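You operate a simulated robot arm through the tools that you are given. There is no shell and no other tool. Be economical: measure what you need, move in short steps, check, and stop when the job is done.

You are at the controls of a simulated robot arm. One attempt, no reset.

TASK
Wipe the clamped sample clean and move it to the green tray.
Fine: use the blue pad and put it back; all three clamps end open. Set down upright: blue pad. What is to be rubbed or washed off counts as gone when no trace of it is left.

The check looks at the end state, three seconds after you hand in, the way a careful person would. Anything else that was tipped, shoved, dropped, spilled or broken makes it a failure.

THE ROBOT
A 7-joint arm with a two-finger parallel gripper, fixed in place. Base frame: the origin is at the foot of the arm, x ahead of it, y to its left, z up; the work surface is at about z = 18. Lengths are in mm, angles in degrees, forces in N, time in s.
With the tool pointing down near the work surface it reaches from about 220 to 600 mm from the base axis. Its first joint turns from -66.0 to 66.0 degrees. Payload 2.5 kg.
The TCP is the grasp point between the finger pads, 23 mm short of the fingertips. In the tool frame z runs along the fingers and y along their closing line. The gripper opens to 94 mm. The fingers are 38 mm wide and 10 mm thick; the gripper's body (54 by 96 mm) begins 39 mm behind the TCP.
Orientation is that of the tool frame in the base frame, as a unit quaternion [w, x, y, z]. With the fingers straight down and closing along the base's y, the tool's x points along the base's -x, its y along +y and its z along -z.

THE INTERFACE
- The arm moves only by the tool apply_moves. Its argument "targets" is text: rows parted by semicolons, each of 7 numbers parted by spaces: the gripper command, from -1 (fully open) to 1 (shut), values between in proportion, then the shift along the tool's x, y, z in mm, then the turn, a rotation vector about the tool's x, y, z in degrees. In form: fingers dx dy dz wx wy wz; .... A call has 1 to 12 rows; each row is the pose to reach, as a shift and turn from the pose commanded when the call began, along the tool's axes at that moment. Each row takes 0.2 s and may step no farther than 50 mm and 8.6 degrees from the row before; otherwise, or with a gripper value out of range, the whole call is refused. A pose out of reach is approached as far as the arm can. The call stops where the force on the tool passes 70 N (or 10 N more than at its start, if that is more) or the arm is blocked; 0.2 s more then pass. The fingers move at their own pace (about 108 mm/s each) and stop on an object; they squeeze with about 31 N. The grip force told is the motor's: it shows also when the fingers shut on nothing. Time passes only in rows, and 0.2 s behind the last, so rows that repeat a pose let the fingers close. The reply holds the time, the measured pose of the TCP, the force on the tool along the base axes, the opening and the grip force, in the units named above and with some noise, with the torque about the TCP (base axes, N m) and any sound that the robot's microphone picked up.
- Cameras (640 x 400 px; columns grow to the right, rows downward): "scene" is fixed at [65, -418.9, 504.1]; the picture's right is [1.00, 0.08, 0.00], its down [0.07, -0.90, -0.43] and it looks along [-0.03, 0.43, -0.90] (base axes); focal length 214 px, centre (320, 200). "wrist" rides on the gripper at [86, 16, -75] in the tool frame; the picture's right is [-0.18, 0.98, 0.00], its down [-0.58, -0.11, -0.81] and it looks along [-0.79, -0.15, 0.59] (tool axes); focal length 243 px, centre (320, 200). There is no depth. A picture from a camera that has moved, and an enlarged one, comes with that camera's place and axes in the base frame and with its lens.
- grab_frame(camera): a new picture of that camera. It takes no simulated time.
- inspect(camera, box): a new picture of the part [left, top, right, bottom] of that camera's present view, enlarged. It takes no simulated time.
- close_job(): hands the job in; it is judged then, once.

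Work in short steps. Places have to be worked out from the pictures, the camera data and where the tool is seen: move nearer, look again, correct. Check each grasp and each placing, and mend what went wrong. You have 120 turns and 84 pictures in all, those below and enlarged ones among them. Open the gripper and draw the arm clear of the work before you hand the job in, unless the task says otherwise; then end with one line.

The tools are called after "Request:" as name(argument=value, ...) on one line, values as JSON. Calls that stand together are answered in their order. apply_moves: Moves the arm, as the interface text tells. Its arguments: {"type":"object","properties":{"targets":{"type":"string"}},"required":["targets"]} The other tools are called the same way: grab_frame (camera) takes a picture; inspect (camera, box) takes an enlarged picture of a part of a camera's view; close_job () hands the job in.

At the start:

```text
time: 0.0
tcp_pos: [342.6, 192.4, 309.3]
orientation: [0.001, 0.0, 1.0, 0.0]
contact_force: [-0.3, 0.2, 1.2]
torque: [-0.01, 0.01, 0.01]
gripper_width: 94.3
gripper_force: 0.1
```

scene: 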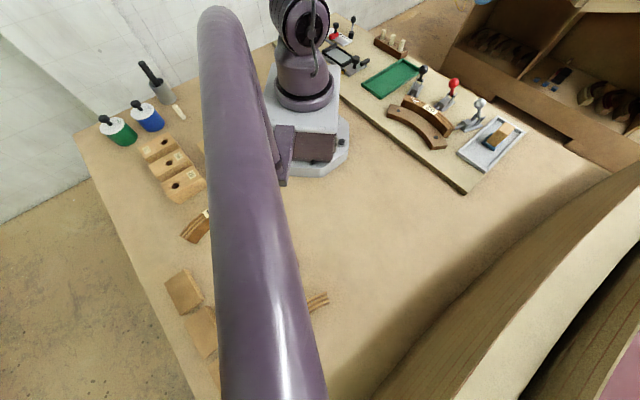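
wrist: 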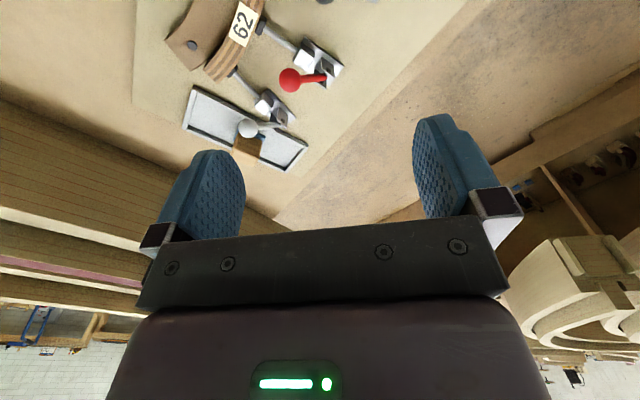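

I'll look closer at the work area with both cameras.

Request:
inspect(camera="scene", box=[320, 10, 540, 200])

Request:
inspect(camera="wrist", box=[130, 0, 390, 180])

Request:
inspect(camera="scene", box=[70, 40, 230, 240])

```text
2.11 times, centred on (430, 105) of scene
camera zoom: at [65.0, -418.9, 504.1], right [1.0, 0.08, 0.0], down [0.07, -0.9, -0.43], along [-0.03, 0.43, -0.9], focal length 452 px, centre (88, 400)
```

zoom: 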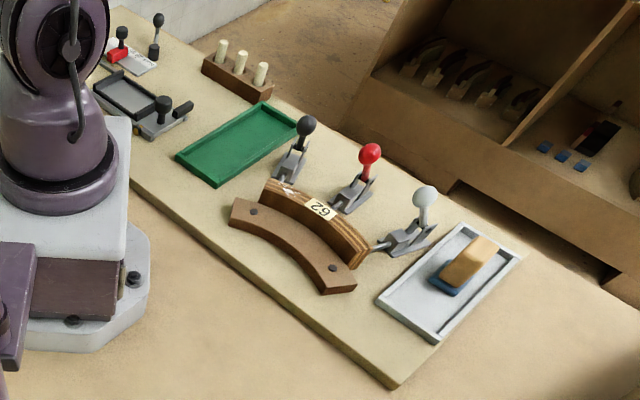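

```text
2.22 times, centred on (260, 90) of wrist
camera zoom: at [255.8, 209.9, 382.8], right [0.18, 0.98, 0.0], down [0.58, -0.11, 0.81], along [0.79, -0.15, -0.59], focal length 539 px, centre (453, 444)
```

zoom: 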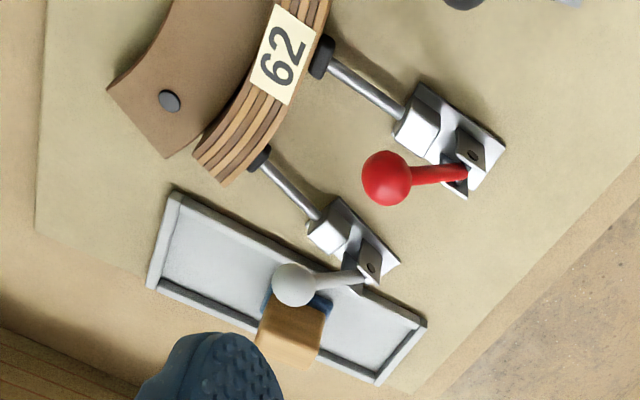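

```text
2.00 times, centred on (150, 140) of scene
camera zoom: at [65.0, -418.9, 504.1], right [1.0, 0.08, 0.0], down [0.07, -0.9, -0.43], along [-0.03, 0.43, -0.9], focal length 429 px, centre (660, 320)
```

zoom: 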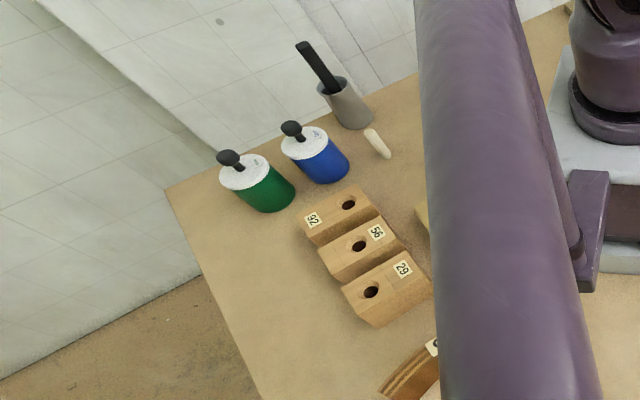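

The sample "62" sits around (356,119) between its form and three toggle clamps, with the red knob near (389,149,113) leaning toward the sample. I'll pull back and down so the wrist camera gets a close look.

Request:
apply_moves(targets="-1 25 -10 20 0 0 0; -1 50 -20 40 0 0 0; -1 75 -30 60 0 0 0; -1 95 -40 80 0 0 0")

Request:
grab_frame(camera="wrist")

```text
time: 1.0
tcp_pos: [248.7, 152.7, 229.0]
orientation: [0.001, -0.001, 1.0, 0.0]
contact_force: [0.4, 0.4, 0.7]
torque: [0.01, -0.04, 0.04]
gripper_width: 93.9
gripper_force: 0.0
```

```text
78 pictures are left
camera wrist: at [161.0, 169.8, 302.5], right [0.18, 0.98, 0.0], down [0.58, -0.11, 0.81], along [0.79, -0.15, -0.59], focal length 243 px, centre (320, 200)
```

wrist: 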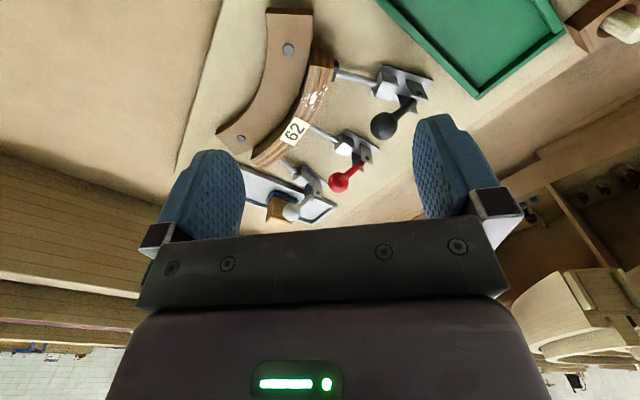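

Request:
inspect(camera="wrist", box=[210, 0, 450, 150])

Request:
inspect(camera="scene", box=[380, 60, 530, 170])

```text
2.67 times, centred on (330, 75) of wrist
camera zoom: at [161.0, 169.8, 302.5], right [0.18, 0.98, 0.0], down [0.58, -0.11, 0.81], along [0.79, -0.15, -0.59], focal length 647 px, centre (293, 533)
```

zoom: 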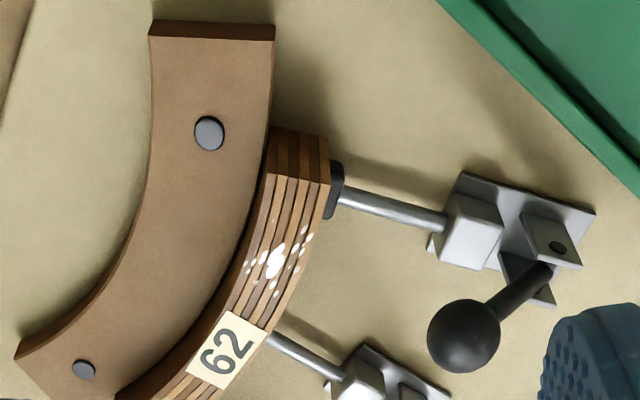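

```text
3.64 times, centred on (455, 115) of scene
camera zoom: at [65.0, -418.9, 504.1], right [1.0, 0.08, 0.0], down [0.07, -0.9, -0.43], along [-0.03, 0.43, -0.9], focal length 780 px, centre (-171, 509)
```

zoom: 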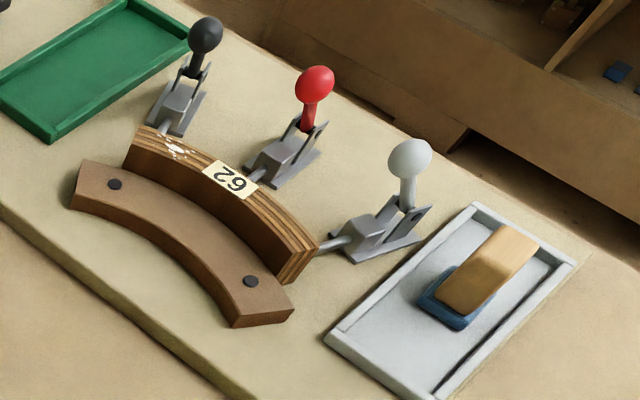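

White spots lie on the sample's top face at about (306,135,58), between the black clamp and the label. Next I look at the blue pad in its tray from nearer.

Request:
apply_moves(targets="-1 -25 -25 12 0 0 0; -1 -50 -50 24 0 0 0; -1 -75 -75 36 0 0 0; -1 -92 -100 45 0 0 0")

Request:
inspect(camera="wrist", box=[220, 40, 460, 240])

Request:
grab_frame(camera="scene")

```text
time: 2.0
tcp_pos: [339.1, 53.1, 183.7]
orientation: [-0.001, 0.0, 1.0, 0.0]
contact_force: [0.2, -0.2, 0.6]
torque: [0.02, -0.02, 0.01]
gripper_width: 94.0
gripper_force: 0.1
```

```text
2.00 times, centred on (340, 140) of wrist
camera zoom: at [252.1, 69.7, 257.8], right [0.18, 0.98, 0.0], down [0.58, -0.11, 0.81], along [0.79, -0.15, -0.59], focal length 485 px, centre (280, 320)
```

zoom: 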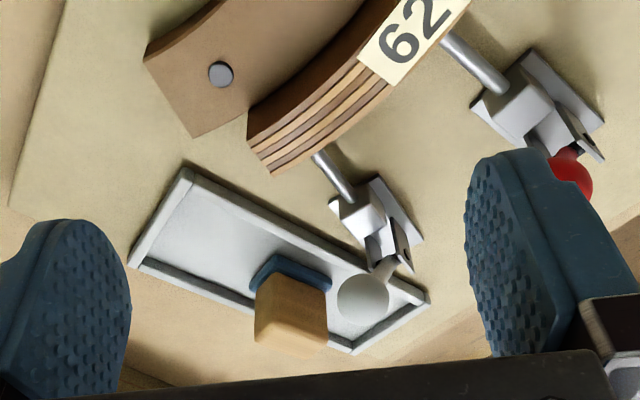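

```text
74 pictures are left
```

scene: 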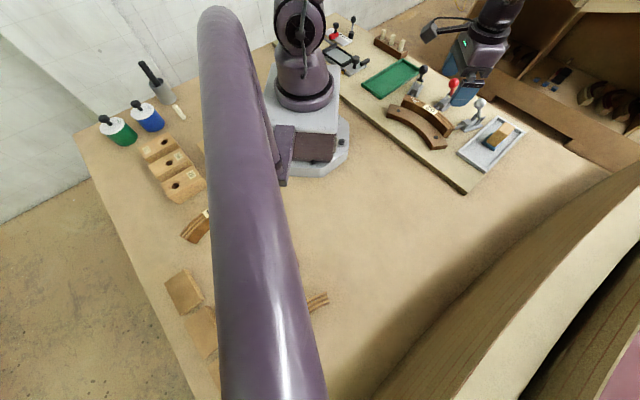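

The pad's wooden handle block seems to stand up to z≈70 near (517,28). I'll enlarge it in both views to get its outline.

Request:
inspect(camera="scene", box=[460, 110, 530, 170])

Request:
inspect(camera="wrist", box=[300, 140, 420, 220])

```text
6.67 times, centred on (495, 140) of scene
camera zoom: at [65.0, -418.8, 504.1], right [1.0, 0.08, 0.0], down [0.07, -0.9, -0.43], along [-0.03, 0.43, -0.9], focal length 1430 px, centre (-847, 600)
```

zoom: 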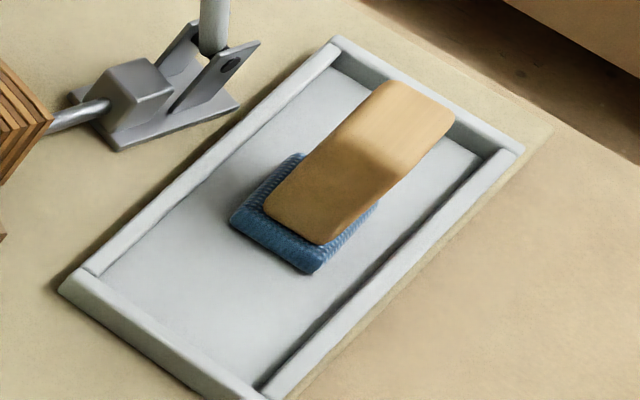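

```text
5.00 times, centred on (360, 180) of wrist
camera zoom: at [252.1, 69.7, 257.8], right [0.18, 0.98, 0.0], down [0.58, -0.11, 0.81], along [0.79, -0.15, -0.59], focal length 1213 px, centre (120, 300)
```

zoom: 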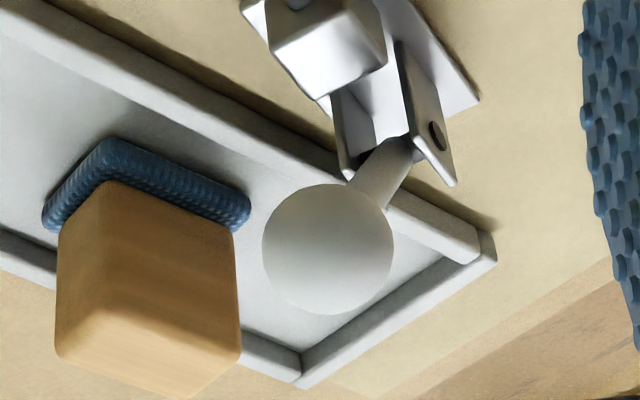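

The pad's block spans about 39×32 mm with its top near z≈80, centred around (523,26) and aligned at about 45°. The gray knob is at (445,75,109). I'll go above the pad at yaw +45°, which keeps the camera and body clear of that knob.

Request:
apply_moves(targets="-1 -30 -4 4 0 0 -7.5; -1 -61 -9 8 0 0 -15; -1 -91 -13 12 0 0 -22.5; -1 -122 -17 16 0 0 -30; -1 -152 -22 20 0 0 -37.5; -0.3 -183 -26 24 0 0 -45; -0.3 -183 -26 24 0 0 -45")

Request:
grab_frame(camera="wrist")

Request:
inspect(camera="scene", box=[420, 40, 580, 170])

```text
time: 3.6
tcp_pos: [521.7, 28.6, 158.8]
orientation: [0.001, -0.383, 0.924, 0.0]
contact_force: [-0.4, 0.3, -0.3]
torque: [-0.03, -0.03, 0.0]
gripper_width: 61.0
gripper_force: 0.1
```

```text
71 pictures are left
camera wrist: at [449.7, -22.0, 233.9], right [-0.57, 0.82, 0.0], down [0.49, 0.34, 0.81], along [0.66, 0.46, -0.59], focal length 243 px, centre (320, 200)
```

wrist: 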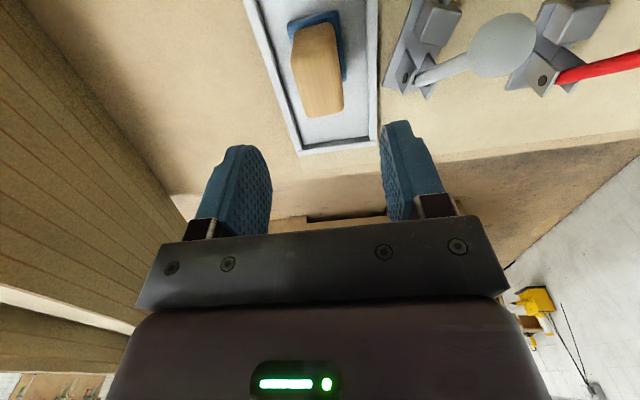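

```text
3.08 times, centred on (500, 105) of scene
camera zoom: at [65.0, -418.9, 504.1], right [1.0, 0.08, 0.0], down [0.07, -0.9, -0.43], along [-0.03, 0.43, -0.9], focal length 660 px, centre (-234, 492)
```

zoom: 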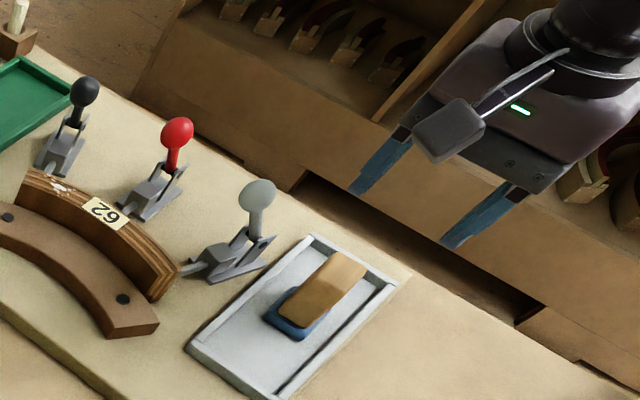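

Request:
inspect(camera="wrist", box=[260, 0, 390, 130])

```text
3.08 times, centred on (325, 65) of wrist
camera zoom: at [449.7, -22.0, 233.9], right [-0.57, 0.82, 0.0], down [0.49, 0.34, 0.81], along [0.66, 0.46, -0.59], focal length 746 px, centre (305, 615)
```

zoom: 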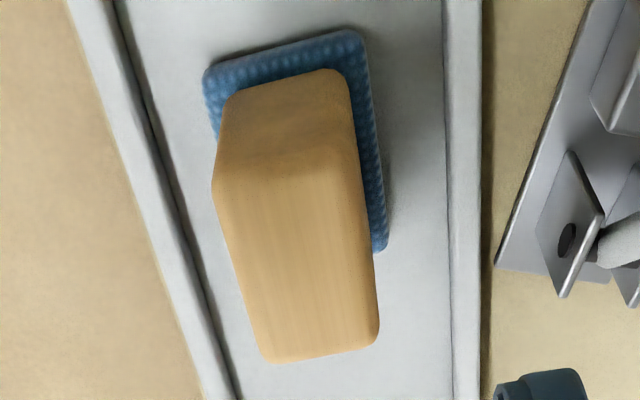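

The block's top centre comes out at (518.5,26,80), aligned with the gripper. I'll shift 4 mm and descend to z≈65, then close.

Request:
apply_moves(targets="-0.3 4 0 30 0 0 0; -0.3 4 0 60 0 0 0; -0.3 4 0 80 0 0 0; -0.3 4 0 94 0 0 0; -0.3 4 0 94 0 0 0")

Request:
grab_frame(camera="wrist")

```text
time: 4.8
tcp_pos: [519.6, 24.8, 65.5]
orientation: [0.0, -0.383, 0.924, 0.0]
contact_force: [0.3, 0.7, -0.3]
torque: [0.04, -0.02, -0.03]
gripper_width: 61.2
gripper_force: 0.1
```

```text
68 pictures are left
camera wrist: at [447.0, -25.2, 139.4], right [-0.56, 0.83, 0.0], down [0.49, 0.33, 0.81], along [0.67, 0.46, -0.59], focal length 243 px, centre (320, 200)
```

wrist: 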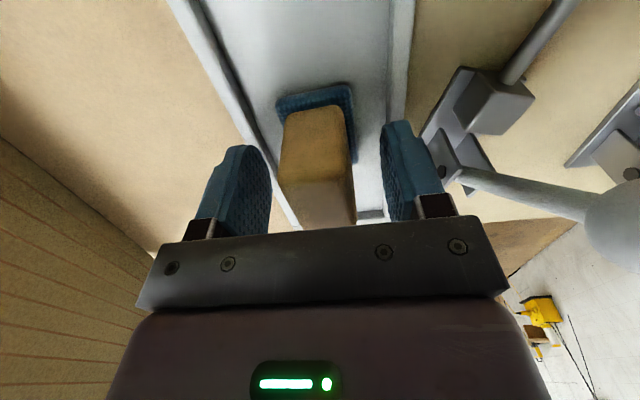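

The block stands between the fingers. Closing now.

Request:
apply_moves(targets="1 0 0 0 0 0 0; 1 0 0 0 0 0 0; 1 0 0 0 0 0 0")

```text
time: 5.6
tcp_pos: [521.4, 24.5, 65.4]
orientation: [0.0, -0.383, 0.924, 0.0]
contact_force: [0.2, -1.1, -0.7]
torque: [0.02, -0.04, -0.02]
gripper_width: 29.6
gripper_force: 31.2
```

Gripped at 29.6 mm. Lifting straight up and checking.

Request:
apply_moves(targets="1 0 0 -15 0 0 0; 1 0 0 -45 0 0 0; 1 0 0 -80 0 0 0; 1 0 0 -110 0 0 0")

Request:
grab_frame(camera="wrist")

Request:
inspect(camera="scene", box=[420, 40, 580, 170])

```text
time: 6.6
tcp_pos: [519.2, 24.0, 176.2]
orientation: [0.0, -0.382, 0.924, 0.0]
contact_force: [0.0, -0.2, -0.2]
torque: [-0.02, 0.01, -0.01]
gripper_width: 0.0
gripper_force: 30.7
```

```text
67 pictures are left
camera wrist: at [446.2, -25.7, 249.9], right [-0.56, 0.83, 0.0], down [0.49, 0.33, 0.81], along [0.67, 0.46, -0.59], focal length 243 px, centre (320, 200)
```

wrist: 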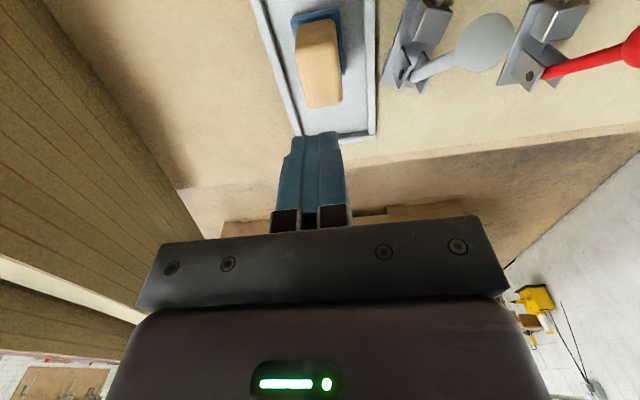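

```text
3.08 times, centred on (500, 105) of scene
camera zoom: at [65.0, -418.9, 504.1], right [1.0, 0.08, 0.0], down [0.07, -0.9, -0.43], along [-0.03, 0.43, -0.9], focal length 660 px, centre (-234, 492)
```

zoom: 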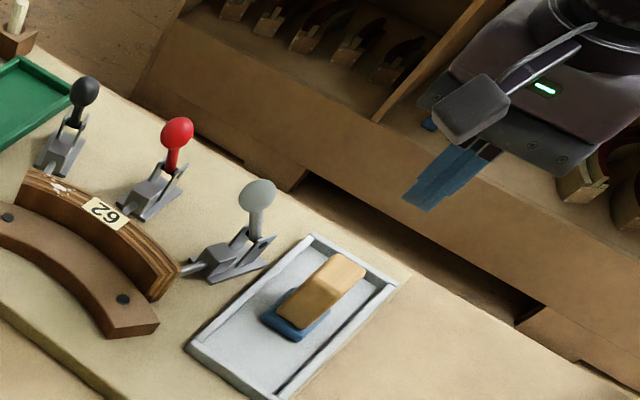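

The block slipped out and the pad still stands in the tray. I'll re-measure it, then regrip deeper and lift more gently.

Request:
inspect(camera="wrist", box=[260, 0, 390, 130])

Request:
inspect(camera="scene", box=[470, 110, 520, 160])

```text
3.08 times, centred on (325, 65) of wrist
camera zoom: at [446.2, -25.7, 249.9], right [-0.56, 0.83, 0.0], down [0.49, 0.33, 0.81], along [0.67, 0.46, -0.59], focal length 746 px, centre (305, 615)
```

zoom: 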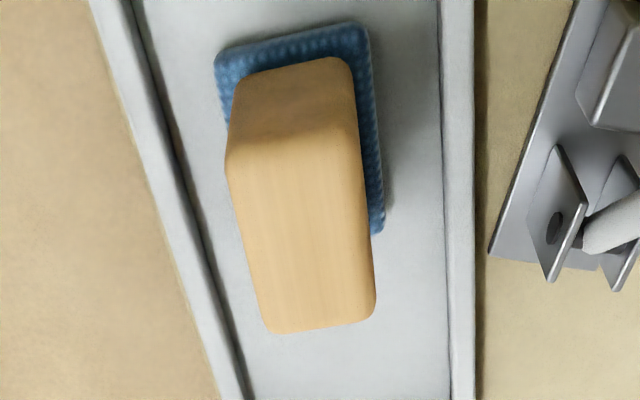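

```text
8.00 times, centred on (495, 135) of scene
camera zoom: at [65.0, -418.9, 504.1], right [1.0, 0.08, 0.0], down [0.07, -0.9, -0.43], along [-0.03, 0.43, -0.9], focal length 1716 px, centre (-1080, 720)
```

zoom: 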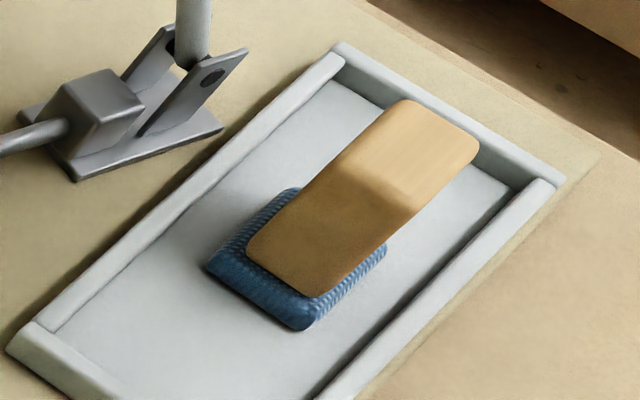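

Pad position is unchanged at (518.8,25.6). I'll reopen, descend to z≈60 and grip again, then lift just a little.

Request:
apply_moves(targets="-0.3 0 0 20 0 0 0; -0.3 0 0 20 0 0 0; -0.3 0 0 55 0 0 0; -0.3 0 0 85 0 0 0; -0.3 0 0 105 0 0 0; -0.3 0 0 116 0 0 0; -0.3 0 0 116 0 0 0; 1 0 0 116 0 0 0; 1 0 0 116 0 0 0; 1 0 0 116 0 0 0")

Request:
grab_frame(camera="wrist")

Request:
inspect(camera="scene", box=[450, 80, 540, 160])

```text
time: 8.8
tcp_pos: [521.0, 24.2, 60.4]
orientation: [0.0, -0.382, 0.924, 0.0]
contact_force: [-0.1, 0.4, 0.2]
torque: [0.0, -0.01, -0.01]
gripper_width: 29.3
gripper_force: 30.6
```

```text
63 pictures are left
camera wrist: at [447.3, -25.1, 133.7], right [-0.56, 0.83, 0.0], down [0.49, 0.33, 0.81], along [0.67, 0.46, -0.59], focal length 243 px, centre (320, 200)
```

wrist: 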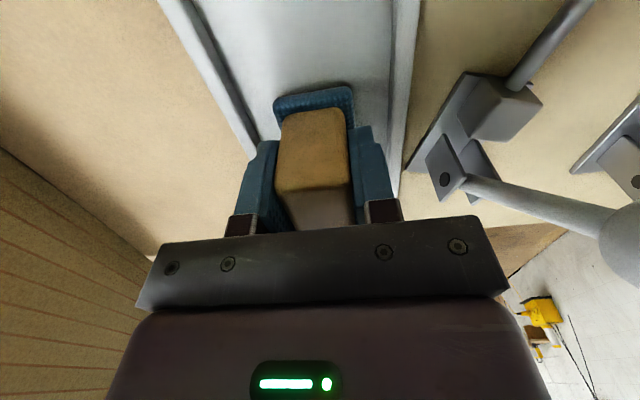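

```text
5.00 times, centred on (495, 120) of scene
camera zoom: at [65.0, -418.9, 504.1], right [1.0, 0.08, 0.0], down [0.07, -0.9, -0.43], along [-0.03, 0.43, -0.9], focal length 1072 px, centre (-555, 600)
```

zoom: 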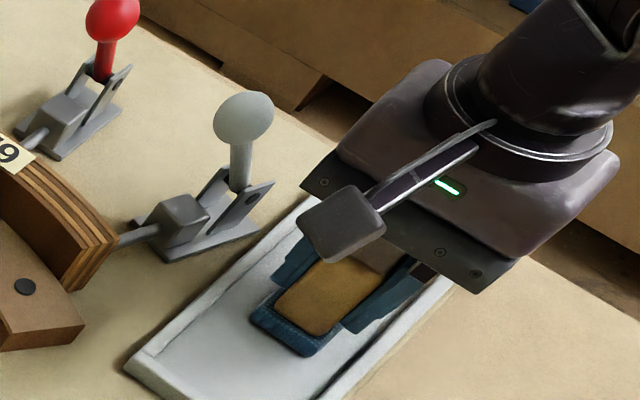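

The fingers hold the block well. Lifting slowly.

Request:
apply_moves(targets="1 0 0 -1 0 0 0; 1 0 0 -3 0 0 0; 1 0 0 -6 0 0 0; 1 0 0 -10 0 0 0; 1 0 0 -15 0 0 0; 1 0 0 -20 0 0 0")

Request:
grab_frame(camera="wrist")

```text
time: 10.2
tcp_pos: [520.7, 24.3, 79.6]
orientation: [0.0, -0.383, 0.924, 0.0]
contact_force: [-0.3, -0.2, -1.2]
torque: [0.0, -0.01, -0.02]
gripper_width: 29.6
gripper_force: 31.3
```

```text
61 pictures are left
camera wrist: at [446.6, -24.9, 153.5], right [-0.56, 0.83, 0.0], down [0.49, 0.33, 0.81], along [0.67, 0.46, -0.59], focal length 243 px, centre (320, 200)
```

wrist: 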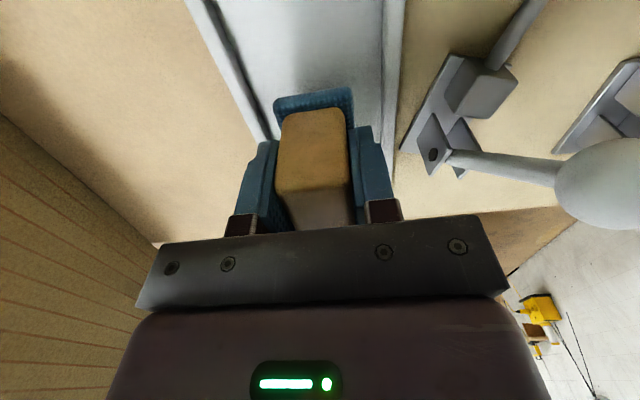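

Held this time. Raising further at the same gentle pace.

Request:
apply_moves(targets="1 0 0 -3 0 0 0; 1 0 0 -8 0 0 0; 1 0 0 -16 0 0 0; 1 0 0 -26 0 0 0; 1 0 0 -36 0 0 0; 1 0 0 -46 0 0 0; 1 0 0 -56 0 0 0; 1 0 0 -66 0 0 0; 1 0 0 -76 0 0 0; 1 0 0 -84 0 0 0; 1 0 0 -89 0 0 0; 1 0 0 -91 0 0 0")

```text
time: 12.8
tcp_pos: [520.5, 24.5, 171.0]
orientation: [0.0, -0.383, 0.924, 0.0]
contact_force: [0.5, 0.0, -0.4]
torque: [-0.04, 0.0, -0.02]
gripper_width: 29.5
gripper_force: 30.5
```

Moving across to above the spots at (306,135), keeping this height.

Request:
apply_moves(targets="1 1.5 4.6 0 0 0 0; 1 5 16 0 0 0 0; 1 11 34.5 0 0 0 0; 1 18 57.5 0 0 0 0; 1 26 82.7 0 0 0 0; 1 35 110 0 0 0 0; 1 43.7 138 0 0 0 0; 1 52.4 165.5 0 0 0 0; 1 60.4 190.7 0 0 0 0; 1 67 211 0 0 0 0; 1 71.3 225 0 0 0 0; 1 72.8 229.8 0 0 0 0")

Request:
grab_frame(camera="wrist")

Request:
inspect(camera="scene", box=[360, 30, 520, 160])

```text
time: 15.4
tcp_pos: [305.6, 136.5, 171.4]
orientation: [0.0, -0.383, 0.924, 0.0]
contact_force: [-0.1, 0.0, -0.2]
torque: [0.01, 0.0, -0.01]
gripper_width: 29.7
gripper_force: 31.3
```

```text
60 pictures are left
camera wrist: at [232.5, 86.6, 244.7], right [-0.57, 0.82, 0.0], down [0.49, 0.33, 0.81], along [0.67, 0.46, -0.59], focal length 243 px, centre (320, 200)
```

wrist: 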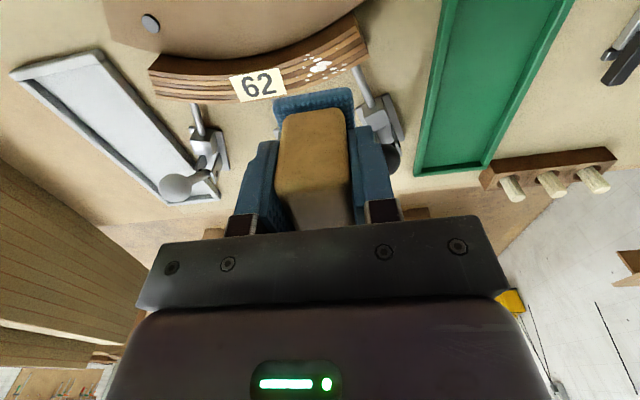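

```text
3.08 times, centred on (440, 95) of scene
camera zoom: at [65.0, -418.9, 504.1], right [1.0, 0.08, 0.0], down [0.07, -0.9, -0.43], along [-0.03, 0.43, -0.9], focal length 660 px, centre (-49, 523)
```

zoom: 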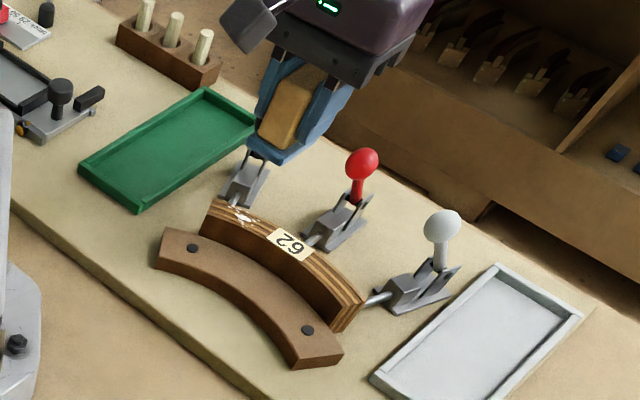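

The spots lie right under the pad. Lowering gently, then in 1–2 mm steps to feel contact, expected at TCP z≈95.

Request:
apply_moves(targets="1 0 0 3 0 0 0; 1 0 0 10 0 0 0; 1 0 0 20 0 0 0; 1 0 0 32 0 0 0; 1 0 0 44 0 0 0; 1 0 0 54 0 0 0; 1 0 0 62 0 0 0; 1 0 0 67 0 0 0; 1 0 0 70 0 0 0")

Request:
inspect(camera="scene", box=[380, 60, 460, 130])

```text
time: 17.4
tcp_pos: [306.9, 133.9, 101.3]
orientation: [0.0, -0.383, 0.924, -0.001]
contact_force: [-0.1, -0.4, -0.8]
torque: [0.02, -0.01, 0.01]
gripper_width: 29.6
gripper_force: 30.4
```

```text
5.71 times, centred on (420, 95) of scene
camera zoom: at [65.0, -418.9, 504.1], right [1.0, 0.08, 0.0], down [0.07, -0.9, -0.43], along [-0.03, 0.43, -0.9], focal length 1226 px, centre (-251, 800)
```

zoom: 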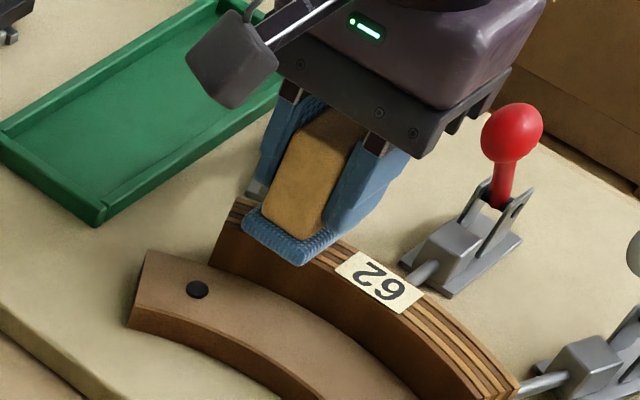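

Pad hovers just above the sample. Continuing down in small steps.

Request:
apply_moves(targets="1 0 0 2 0 0 0; 1 0 0 4 0 0 0; 1 0 0 5 0 0 0; 1 0 0 6 0 0 0")

```text
time: 18.4
tcp_pos: [306.7, 136.2, 95.6]
orientation: [0.001, -0.382, 0.924, 0.0]
contact_force: [-2.9, -0.9, 25.3]
torque: [-0.03, 0.02, -0.01]
gripper_width: 29.7
gripper_force: 31.3
```

Contact with 25 N. I'll ease up 1 mm and stroke back and forth along the sample.

Request:
apply_moves(targets="1 0 0 -1 0 0 0; 1 2.5 9.6 -1 0 0 0; 1 5 19 -1 0 0 0; 1 2.5 9.6 -1 0 0 0; 1 0 0 -1 0 0 0; 1 -2.5 -9.6 -1 0 0 0; 1 -5 -19 -1 0 0 0; 1 -2.5 -9.6 -1 0 0 0; 1 0 0 -1 0 0 0")

```text
time: 20.4
tcp_pos: [305.4, 135.9, 95.8]
orientation: [0.0, -0.383, 0.924, -0.001]
contact_force: [-0.1, -0.9, -0.8]
torque: [-0.01, -0.02, 0.02]
gripper_width: 29.7
gripper_force: 31.3
```

Contact is gone now, so the pad shifted slightly in the grip. I'll press about 1.5 mm lower and stroke again.

Request:
apply_moves(targets="1 0 0 0.8 0 0 0; 1 0 0 1.3 0 0 0; 1 2.5 9.6 1.3 0 0 0; 1 5 19 1.3 0 0 0; 1 2.5 9.6 1.3 0 0 0; 1 0 0 1.3 0 0 0; 1 -2.5 -9.6 1.3 0 0 0; 1 -5 -19 1.3 0 0 0; 1 -2.5 -9.6 1.3 0 0 0; 1 0 0 1.3 0 0 0")

```text
time: 22.6
tcp_pos: [306.5, 135.0, 93.4]
orientation: [0.0, -0.382, 0.924, 0.0]
contact_force: [0.1, 0.3, -1.4]
torque: [-0.01, -0.01, 0.0]
gripper_width: 29.7
gripper_force: 30.8
```

Request:
inspect(camera="scene", box=[380, 60, 460, 130])

Request:
inspect(camera="wrist", box=[200, 0, 440, 240])

```text
5.71 times, centred on (420, 95) of scene
camera zoom: at [65.0, -418.9, 504.1], right [1.0, 0.08, 0.0], down [0.07, -0.9, -0.43], along [-0.03, 0.43, -0.9], focal length 1226 px, centre (-251, 800)
```

zoom: 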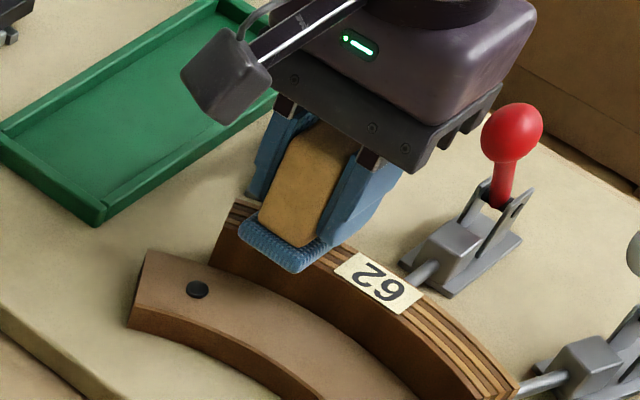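

```text
1.67 times, centred on (320, 120) of wrist
camera zoom: at [232.9, 85.8, 167.9], right [-0.56, 0.83, 0.0], down [0.49, 0.33, 0.81], along [0.67, 0.45, -0.59], focal length 404 px, centre (320, 333)
```

zoom: 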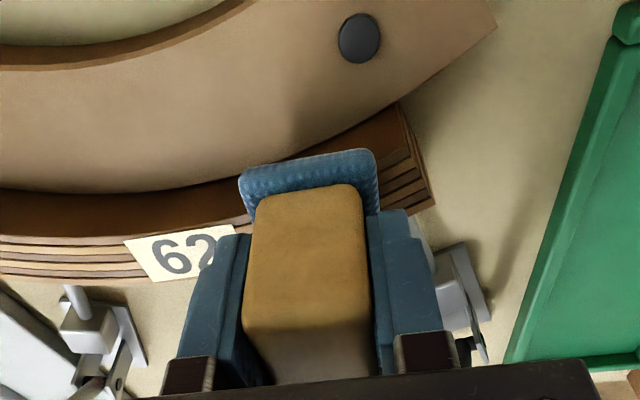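

The pad has tilted a little in the grip, which eases the pressure. I'll press in small steps to find contact again.

Request:
apply_moves(targets="1 0 0 1 0 0 0; 1 0 0 1 0 0 0")

Request:
apply_moves(targets="1 0 0 1 0 0 0; 1 0 0 1 0 0 0")

```text
time: 23.2
tcp_pos: [305.3, 137.2, 92.7]
orientation: [-0.001, -0.383, 0.924, 0.0]
contact_force: [-1.8, -2.2, 8.7]
torque: [-0.06, -0.06, -0.03]
gripper_width: 29.7
gripper_force: 30.7
```

```text
time: 23.8
tcp_pos: [306.8, 135.3, 91.6]
orientation: [0.001, -0.382, 0.924, 0.0]
contact_force: [-4.5, -3.1, 24.5]
torque: [-0.09, 0.03, -0.03]
gripper_width: 29.3
gripper_force: 31.2
```

24 N now. Stroking along at this height with a slight downward compensation.

Request:
apply_moves(targets="1 2.5 9.6 0 0 0 0; 1 5 19 0 0 0 0; 1 2.5 9.6 0 0 0 0; 1 0 0 0 0 0 0; 1 -2.5 -9.6 0 0 0 0; 1 -5 -19 0 0 0 0; 1 -2.5 -9.6 0 0 0 0; 1 0 0 0.3 0 0 0")

Request:
inspect(camera="scene", box=[380, 60, 460, 130])

```text
time: 25.6
tcp_pos: [307.2, 134.6, 92.7]
orientation: [0.0, -0.382, 0.924, 0.0]
contact_force: [-0.5, -0.8, -0.1]
torque: [0.03, -0.02, -0.02]
gripper_width: 29.7
gripper_force: 30.9
```

```text
5.71 times, centred on (420, 95) of scene
camera zoom: at [65.0, -418.9, 504.1], right [1.0, 0.08, 0.0], down [0.07, -0.9, -0.43], along [-0.03, 0.43, -0.9], focal length 1226 px, centre (-251, 800)
```

zoom: 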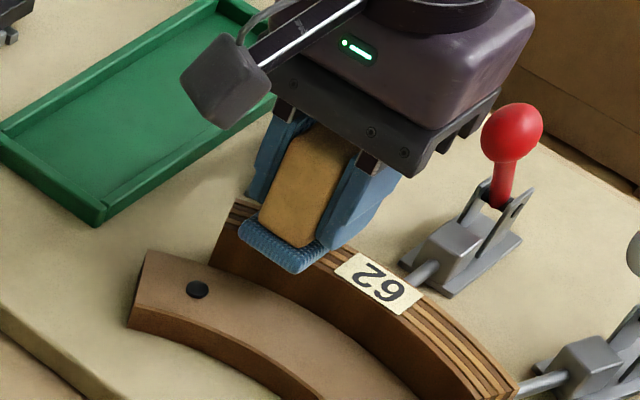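

Let me raise and move aside to see whether the spots are fading.

Request:
apply_moves(targets="1 0 0 -5 0 0 0; 1 0 0 -15 0 0 0; 1 -4 0 -27 0 0 0; 1 -12 0 -40 0 0 0; 1 -22 0 -54 0 0 0; 1 -32 0 -66 0 0 0; 1 -38 0 -74 0 0 0; 1 -40 0 -78 0 0 0")

Request:
inspect(camera="wrist", box=[200, 0, 440, 200])

Request:
inspect(camera="scene", box=[380, 60, 460, 130])

```text
time: 27.4
tcp_pos: [333.9, 165.9, 170.6]
orientation: [0.0, -0.383, 0.924, 0.0]
contact_force: [-0.5, 0.2, -1.6]
torque: [0.0, -0.02, 0.02]
gripper_width: 29.7
gripper_force: 30.4
```

```text
2.00 times, centred on (320, 100) of wrist
camera zoom: at [260.9, 115.3, 244.3], right [-0.56, 0.83, 0.0], down [0.49, 0.33, 0.81], along [0.67, 0.46, -0.59], focal length 485 px, centre (320, 400)
```

zoom: 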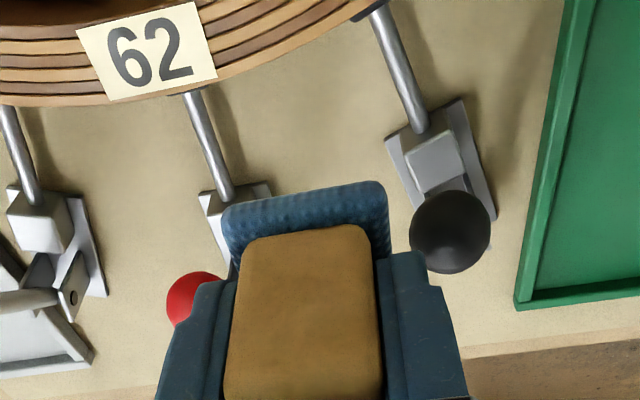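

```text
5.71 times, centred on (420, 95) of scene
camera zoom: at [65.0, -418.9, 504.1], right [1.0, 0.08, 0.0], down [0.07, -0.9, -0.43], along [-0.03, 0.43, -0.9], focal length 1226 px, centre (-251, 800)
```

zoom: 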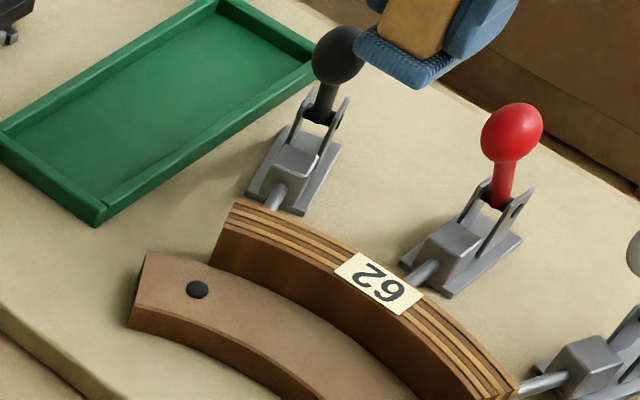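

The spots seem gone in the scene view. I'll back off so the wrist camera sees the whole sample top for verification.

Request:
apply_moves(targets="1 3 0 0 0 0 0; 1 10 0 0 0 0 0; 1 22 0 -3 0 0 0; 1 36 0 -8 0 0 0; 1 50 0 -14 0 0 0; 1 60 0 -18 0 0 0; 1 65 0 -20 0 0 0")

Request:
inspect(camera="wrist", box=[220, 0, 400, 120])

```text
time: 29.0
tcp_pos: [288.4, 117.7, 191.1]
orientation: [-0.001, -0.383, 0.924, 0.0]
contact_force: [-0.1, -0.1, -0.5]
torque: [0.0, 0.03, 0.0]
gripper_width: 29.6
gripper_force: 30.8
```

```text
3.33 times, centred on (310, 60) of wrist
camera zoom: at [214.7, 68.1, 264.3], right [-0.57, 0.82, 0.0], down [0.49, 0.33, 0.81], along [0.67, 0.46, -0.59], focal length 809 px, centre (353, 667)
```

zoom: 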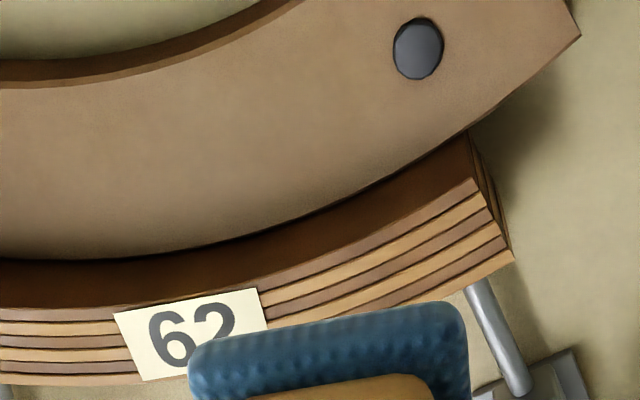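

The top face is clean. Now I return the pad over its tray at (520,24.5).

Request:
apply_moves(targets="1 -2 -4.6 0 0 0 0; 1 -6.9 -16 0 0 0 0; 1 -14.7 -34.4 0 0 0 0; 1 -24.5 -57.4 0 0 0 0; 1 -35.2 -82.7 0 0 0 0; 1 -47 -110 0 0 0 0; 1 -58.7 -138 0 0 0 0; 1 -70.5 -165.3 0 0 0 0; 1 -81.3 -190.6 0 0 0 0; 1 -90 -211 0 0 0 0; 1 -96 -225 0 0 0 0; 1 -97.9 -229.6 0 0 0 0")

Request:
apply_moves(targets="1 0 0 3 0 0 0; 1 0 0 10 0 0 0; 1 0 0 20 0 0 0; 1 0 0 32 0 0 0; 1 0 0 44 0 0 0; 1 0 0 56 0 0 0; 1 0 0 68 0 0 0; 1 0 0 80 0 0 0; 1 0 0 90 0 0 0; 1 0 0 98 0 0 0; 1 0 0 103 0 0 0; 1 0 0 105 0 0 0")

Request:
grab_frame(camera="wrist")

Request:
inspect(camera="scene", box=[450, 80, 540, 160])

```text
time: 31.6
tcp_pos: [519.8, 24.1, 189.8]
orientation: [0.0, -0.383, 0.924, 0.0]
contact_force: [-0.2, -0.5, -0.6]
torque: [-0.03, 0.0, -0.01]
gripper_width: 29.7
gripper_force: 30.8
```

```text
time: 34.2
tcp_pos: [520.4, 25.8, 85.3]
orientation: [0.0, -0.383, 0.924, 0.0]
contact_force: [0.7, 0.3, -1.7]
torque: [0.02, 0.01, -0.05]
gripper_width: 29.6
gripper_force: 30.8
```

```text
51 pictures are left
camera wrist: at [446.7, -24.4, 158.9], right [-0.56, 0.83, 0.0], down [0.49, 0.33, 0.81], along [0.67, 0.46, -0.59], focal length 243 px, centre (320, 200)
```

wrist: 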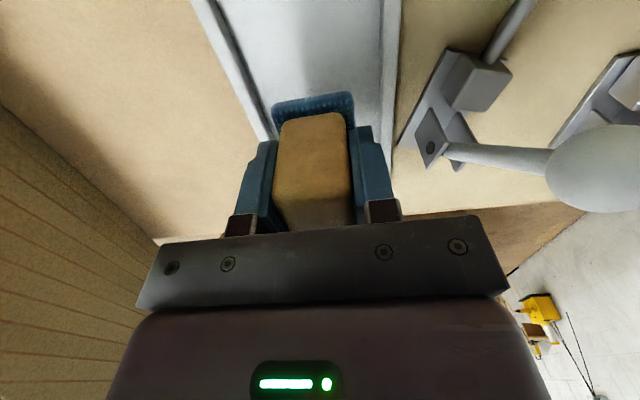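

```text
5.00 times, centred on (495, 120) of scene
camera zoom: at [65.0, -418.9, 504.1], right [1.0, 0.08, 0.0], down [0.07, -0.9, -0.43], along [-0.03, 0.43, -0.9], focal length 1072 px, centre (-555, 600)
```

zoom: 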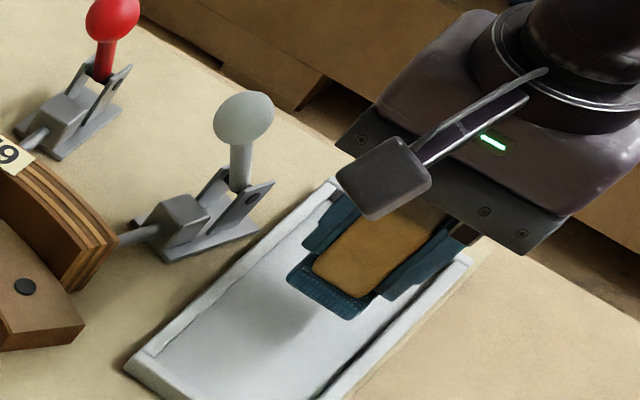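

Pad is above its tray, slightly tilted. Lowering gently to find the floor, which should also level it.

Request:
apply_moves(targets="1 0 0 3 0 0 0; 1 0 0 8 0 0 0; 1 0 0 13 0 0 0; 1 0 0 17 0 0 0; 1 0 0 20 0 0 0; 1 0 0 22 0 0 0")

Request:
apply_moves(targets="1 0 0 1 0 0 0; 1 0 0 2 0 0 0; 1 0 0 3 0 0 0")

```text
time: 35.6
tcp_pos: [519.9, 24.4, 63.7]
orientation: [0.0, -0.383, 0.924, 0.0]
contact_force: [0.3, -0.4, 0.2]
torque: [-0.02, -0.02, 0.0]
gripper_width: 29.6
gripper_force: 31.2
```

```text
time: 36.4
tcp_pos: [520.1, 25.3, 60.6]
orientation: [0.001, -0.383, 0.924, 0.0]
contact_force: [0.6, 0.1, -1.0]
torque: [0.0, 0.03, 0.0]
gripper_width: 30.1
gripper_force: 31.2
```

Request:
apply_moves(targets="1 0 0 1 0 0 0; 1 0 0 2 0 0 0; 1 0 0 3 0 0 0")

Request:
inspect(camera="scene", box=[450, 80, 540, 160])

```text
time: 37.2
tcp_pos: [520.3, 25.7, 57.9]
orientation: [0.0, -0.383, 0.924, 0.0]
contact_force: [-0.1, 0.2, -0.1]
torque: [-0.01, -0.03, -0.02]
gripper_width: 29.7
gripper_force: 30.5
```

```text
5.00 times, centred on (495, 120) of scene
camera zoom: at [65.0, -418.9, 504.1], right [1.0, 0.08, 0.0], down [0.07, -0.9, -0.43], along [-0.03, 0.43, -0.9], focal length 1072 px, centre (-555, 600)
```

zoom: 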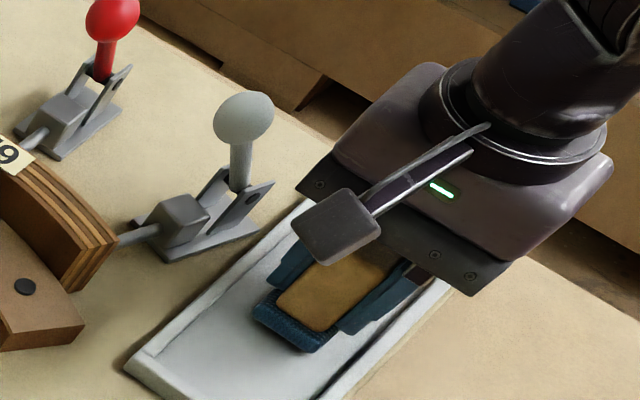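

Request:
apply_moves(targets="1 0 0 1 0 0 0; 1 0 0 1.5 0 0 0; 1 0 0 2 0 0 0")

```text
time: 38.0
tcp_pos: [520.1, 24.6, 55.9]
orientation: [-0.001, -0.383, 0.924, 0.0]
contact_force: [0.0, -0.2, -1.3]
torque: [-0.05, 0.02, -0.03]
gripper_width: 29.9
gripper_force: 30.8
```

Request:
apply_moves(targets="1 0 0 1 0 0 0; 1 0 0 2 0 0 0")

Request:
inspect(camera="wrist", box=[200, 40, 440, 240])

```text
time: 38.6
tcp_pos: [521.5, 24.7, 53.5]
orientation: [0.001, -0.383, 0.924, -0.001]
contact_force: [-7.4, -0.1, 16.1]
torque: [0.31, -0.07, 0.11]
gripper_width: 29.5
gripper_force: 30.7
```

```text
2.00 times, centred on (320, 140) of wrist
camera zoom: at [447.4, -24.7, 128.2], right [-0.57, 0.82, 0.0], down [0.49, 0.33, 0.81], along [0.67, 0.46, -0.59], focal length 485 px, centre (320, 320)
```

zoom: 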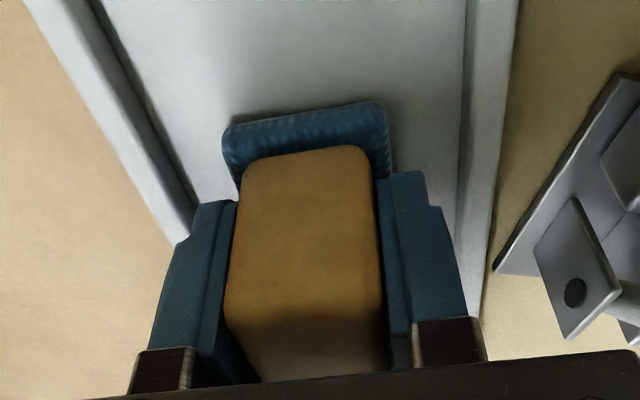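

The pad touches the floor at one corner, tilted a few degrees. I'll open gently so it settles flat, then look.

Request:
apply_moves(targets="0.2 0 0 0 0 0 0; -0.1 0 0 0 0 0 0; -0.3 0 0 0 0 0 0; -0.3 0 0 0 0 0 0")

Request:
inspect(camera="wrist", box=[200, 40, 440, 240])

Request:
inspect(camera="scene", box=[450, 80, 540, 160])

```text
time: 39.6
tcp_pos: [519.8, 25.2, 54.4]
orientation: [0.002, -0.383, 0.924, 0.0]
contact_force: [3.1, -3.5, 14.5]
torque: [0.27, 0.3, 0.03]
gripper_width: 59.1
gripper_force: 0.1
```

```text
2.00 times, centred on (320, 140) of wrist
camera zoom: at [447.3, -25.0, 127.6], right [-0.56, 0.83, 0.0], down [0.49, 0.33, 0.81], along [0.67, 0.46, -0.59], focal length 485 px, centre (320, 320)
```

zoom: 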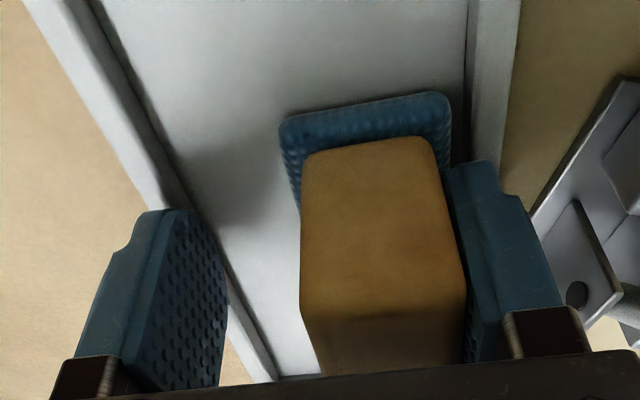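

```text
5.00 times, centred on (495, 120) of scene
camera zoom: at [64.9, -418.9, 504.2], right [1.0, 0.08, 0.0], down [0.07, -0.9, -0.43], along [-0.03, 0.43, -0.9], focal length 1072 px, centre (-555, 600)
```

zoom: 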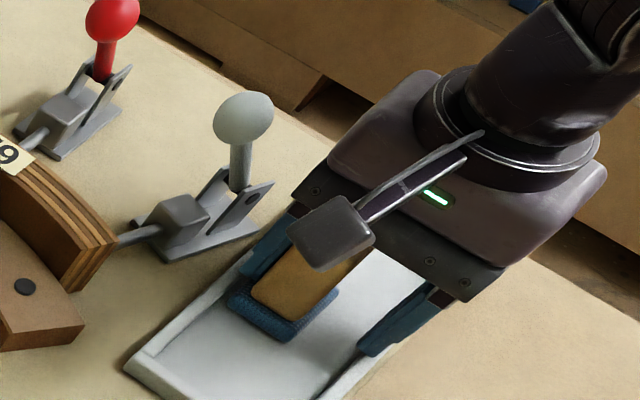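

The right finger dragged the pad sideways, apparently resting on its blue edge. I'll raise 7 mm to free it and check, before nudging it back.

Request:
apply_moves(targets="-0.3 0 0 -2 0 0 0; -0.3 0 0 -5 0 0 0; -0.3 0 0 -7 0 0 0; -0.3 0 0 -7 0 0 0")

Request:
inspect(camera="wrist", box=[200, 40, 440, 240])

```text
time: 40.6
tcp_pos: [520.0, 25.7, 60.6]
orientation: [-0.001, -0.383, 0.924, 0.001]
contact_force: [0.2, 0.0, -0.6]
torque: [0.01, -0.01, 0.01]
gripper_width: 61.1
gripper_force: 0.2
```

```text
2.00 times, centred on (320, 140) of wrist
camera zoom: at [446.4, -24.7, 134.0], right [-0.56, 0.83, 0.0], down [0.49, 0.33, 0.81], along [0.66, 0.46, -0.59], focal length 485 px, centre (320, 320)
```

zoom: 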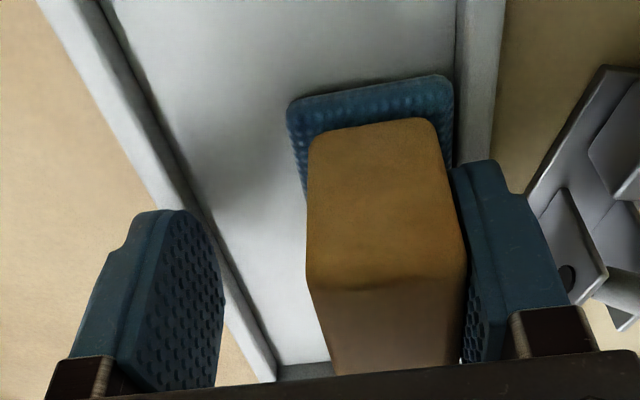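

The pad now stands flat, about 14 mm off toward one wall. I'll close the fingers partway so that they nudge it back to the centre, then open and rise.

Request:
apply_moves(targets="-0.2 0 0 0 0 0 0; -0.1 0 0 0 0 0 0; 0 0 0 0 0 0 0; 0.08 0 0 0 0 0 0; 0.16 0 0 0 0 0 0; 0.22 0 0 0 0 0 0; 0.22 0 0 0 0 0 0; -0.1 0 0 0 0 0 0; -0.3 0 0 0 0 0 0; -0.3 0 0 -10 0 0 0; -0.3 0 0 -30 0 0 0; -0.3 0 0 -60 0 0 0")

Request:
apply_moves(targets="-0.3 0 0 -30 0 0 0; -0.3 0 0 -60 0 0 0")

Request:
inspect(camera="wrist", box=[230, 0, 450, 160])

Request:
inspect(camera="scene", box=[400, 60, 540, 180])

```text
time: 43.2
tcp_pos: [518.4, 25.1, 120.9]
orientation: [-0.001, -0.382, 0.924, 0.0]
contact_force: [0.1, 0.2, -0.5]
torque: [0.0, 0.01, -0.02]
gripper_width: 61.1
gripper_force: 0.1
```

```text
time: 43.8
tcp_pos: [521.2, 26.0, 180.0]
orientation: [0.001, -0.383, 0.924, 0.001]
contact_force: [-0.2, -0.2, 0.5]
torque: [0.0, 0.01, 0.02]
gripper_width: 61.0
gripper_force: 0.1
```

```text
2.50 times, centred on (340, 80) of wrist
camera zoom: at [447.3, -23.9, 254.1], right [-0.56, 0.83, 0.0], down [0.49, 0.33, 0.81], along [0.67, 0.46, -0.59], focal length 606 px, centre (270, 500)
```

zoom: 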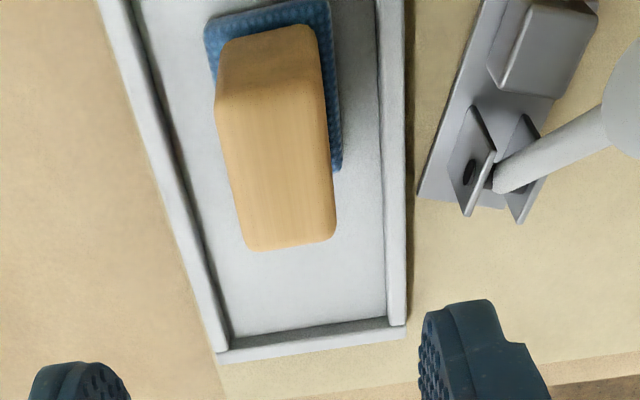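

```text
3.33 times, centred on (470, 120) of scene
camera zoom: at [65.0, -418.9, 504.1], right [1.0, 0.08, 0.0], down [0.07, -0.9, -0.43], along [-0.03, 0.43, -0.9], focal length 715 px, centre (-180, 467)
```

zoom: 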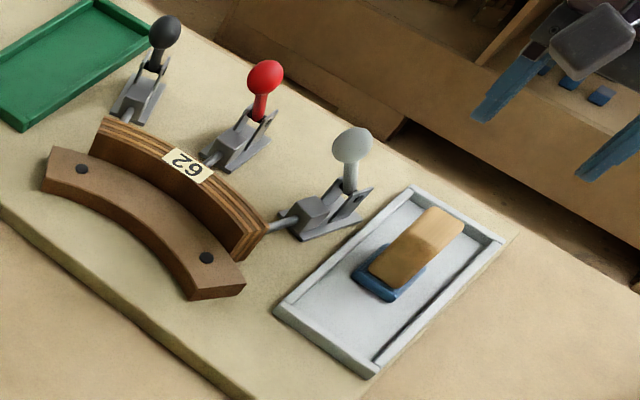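

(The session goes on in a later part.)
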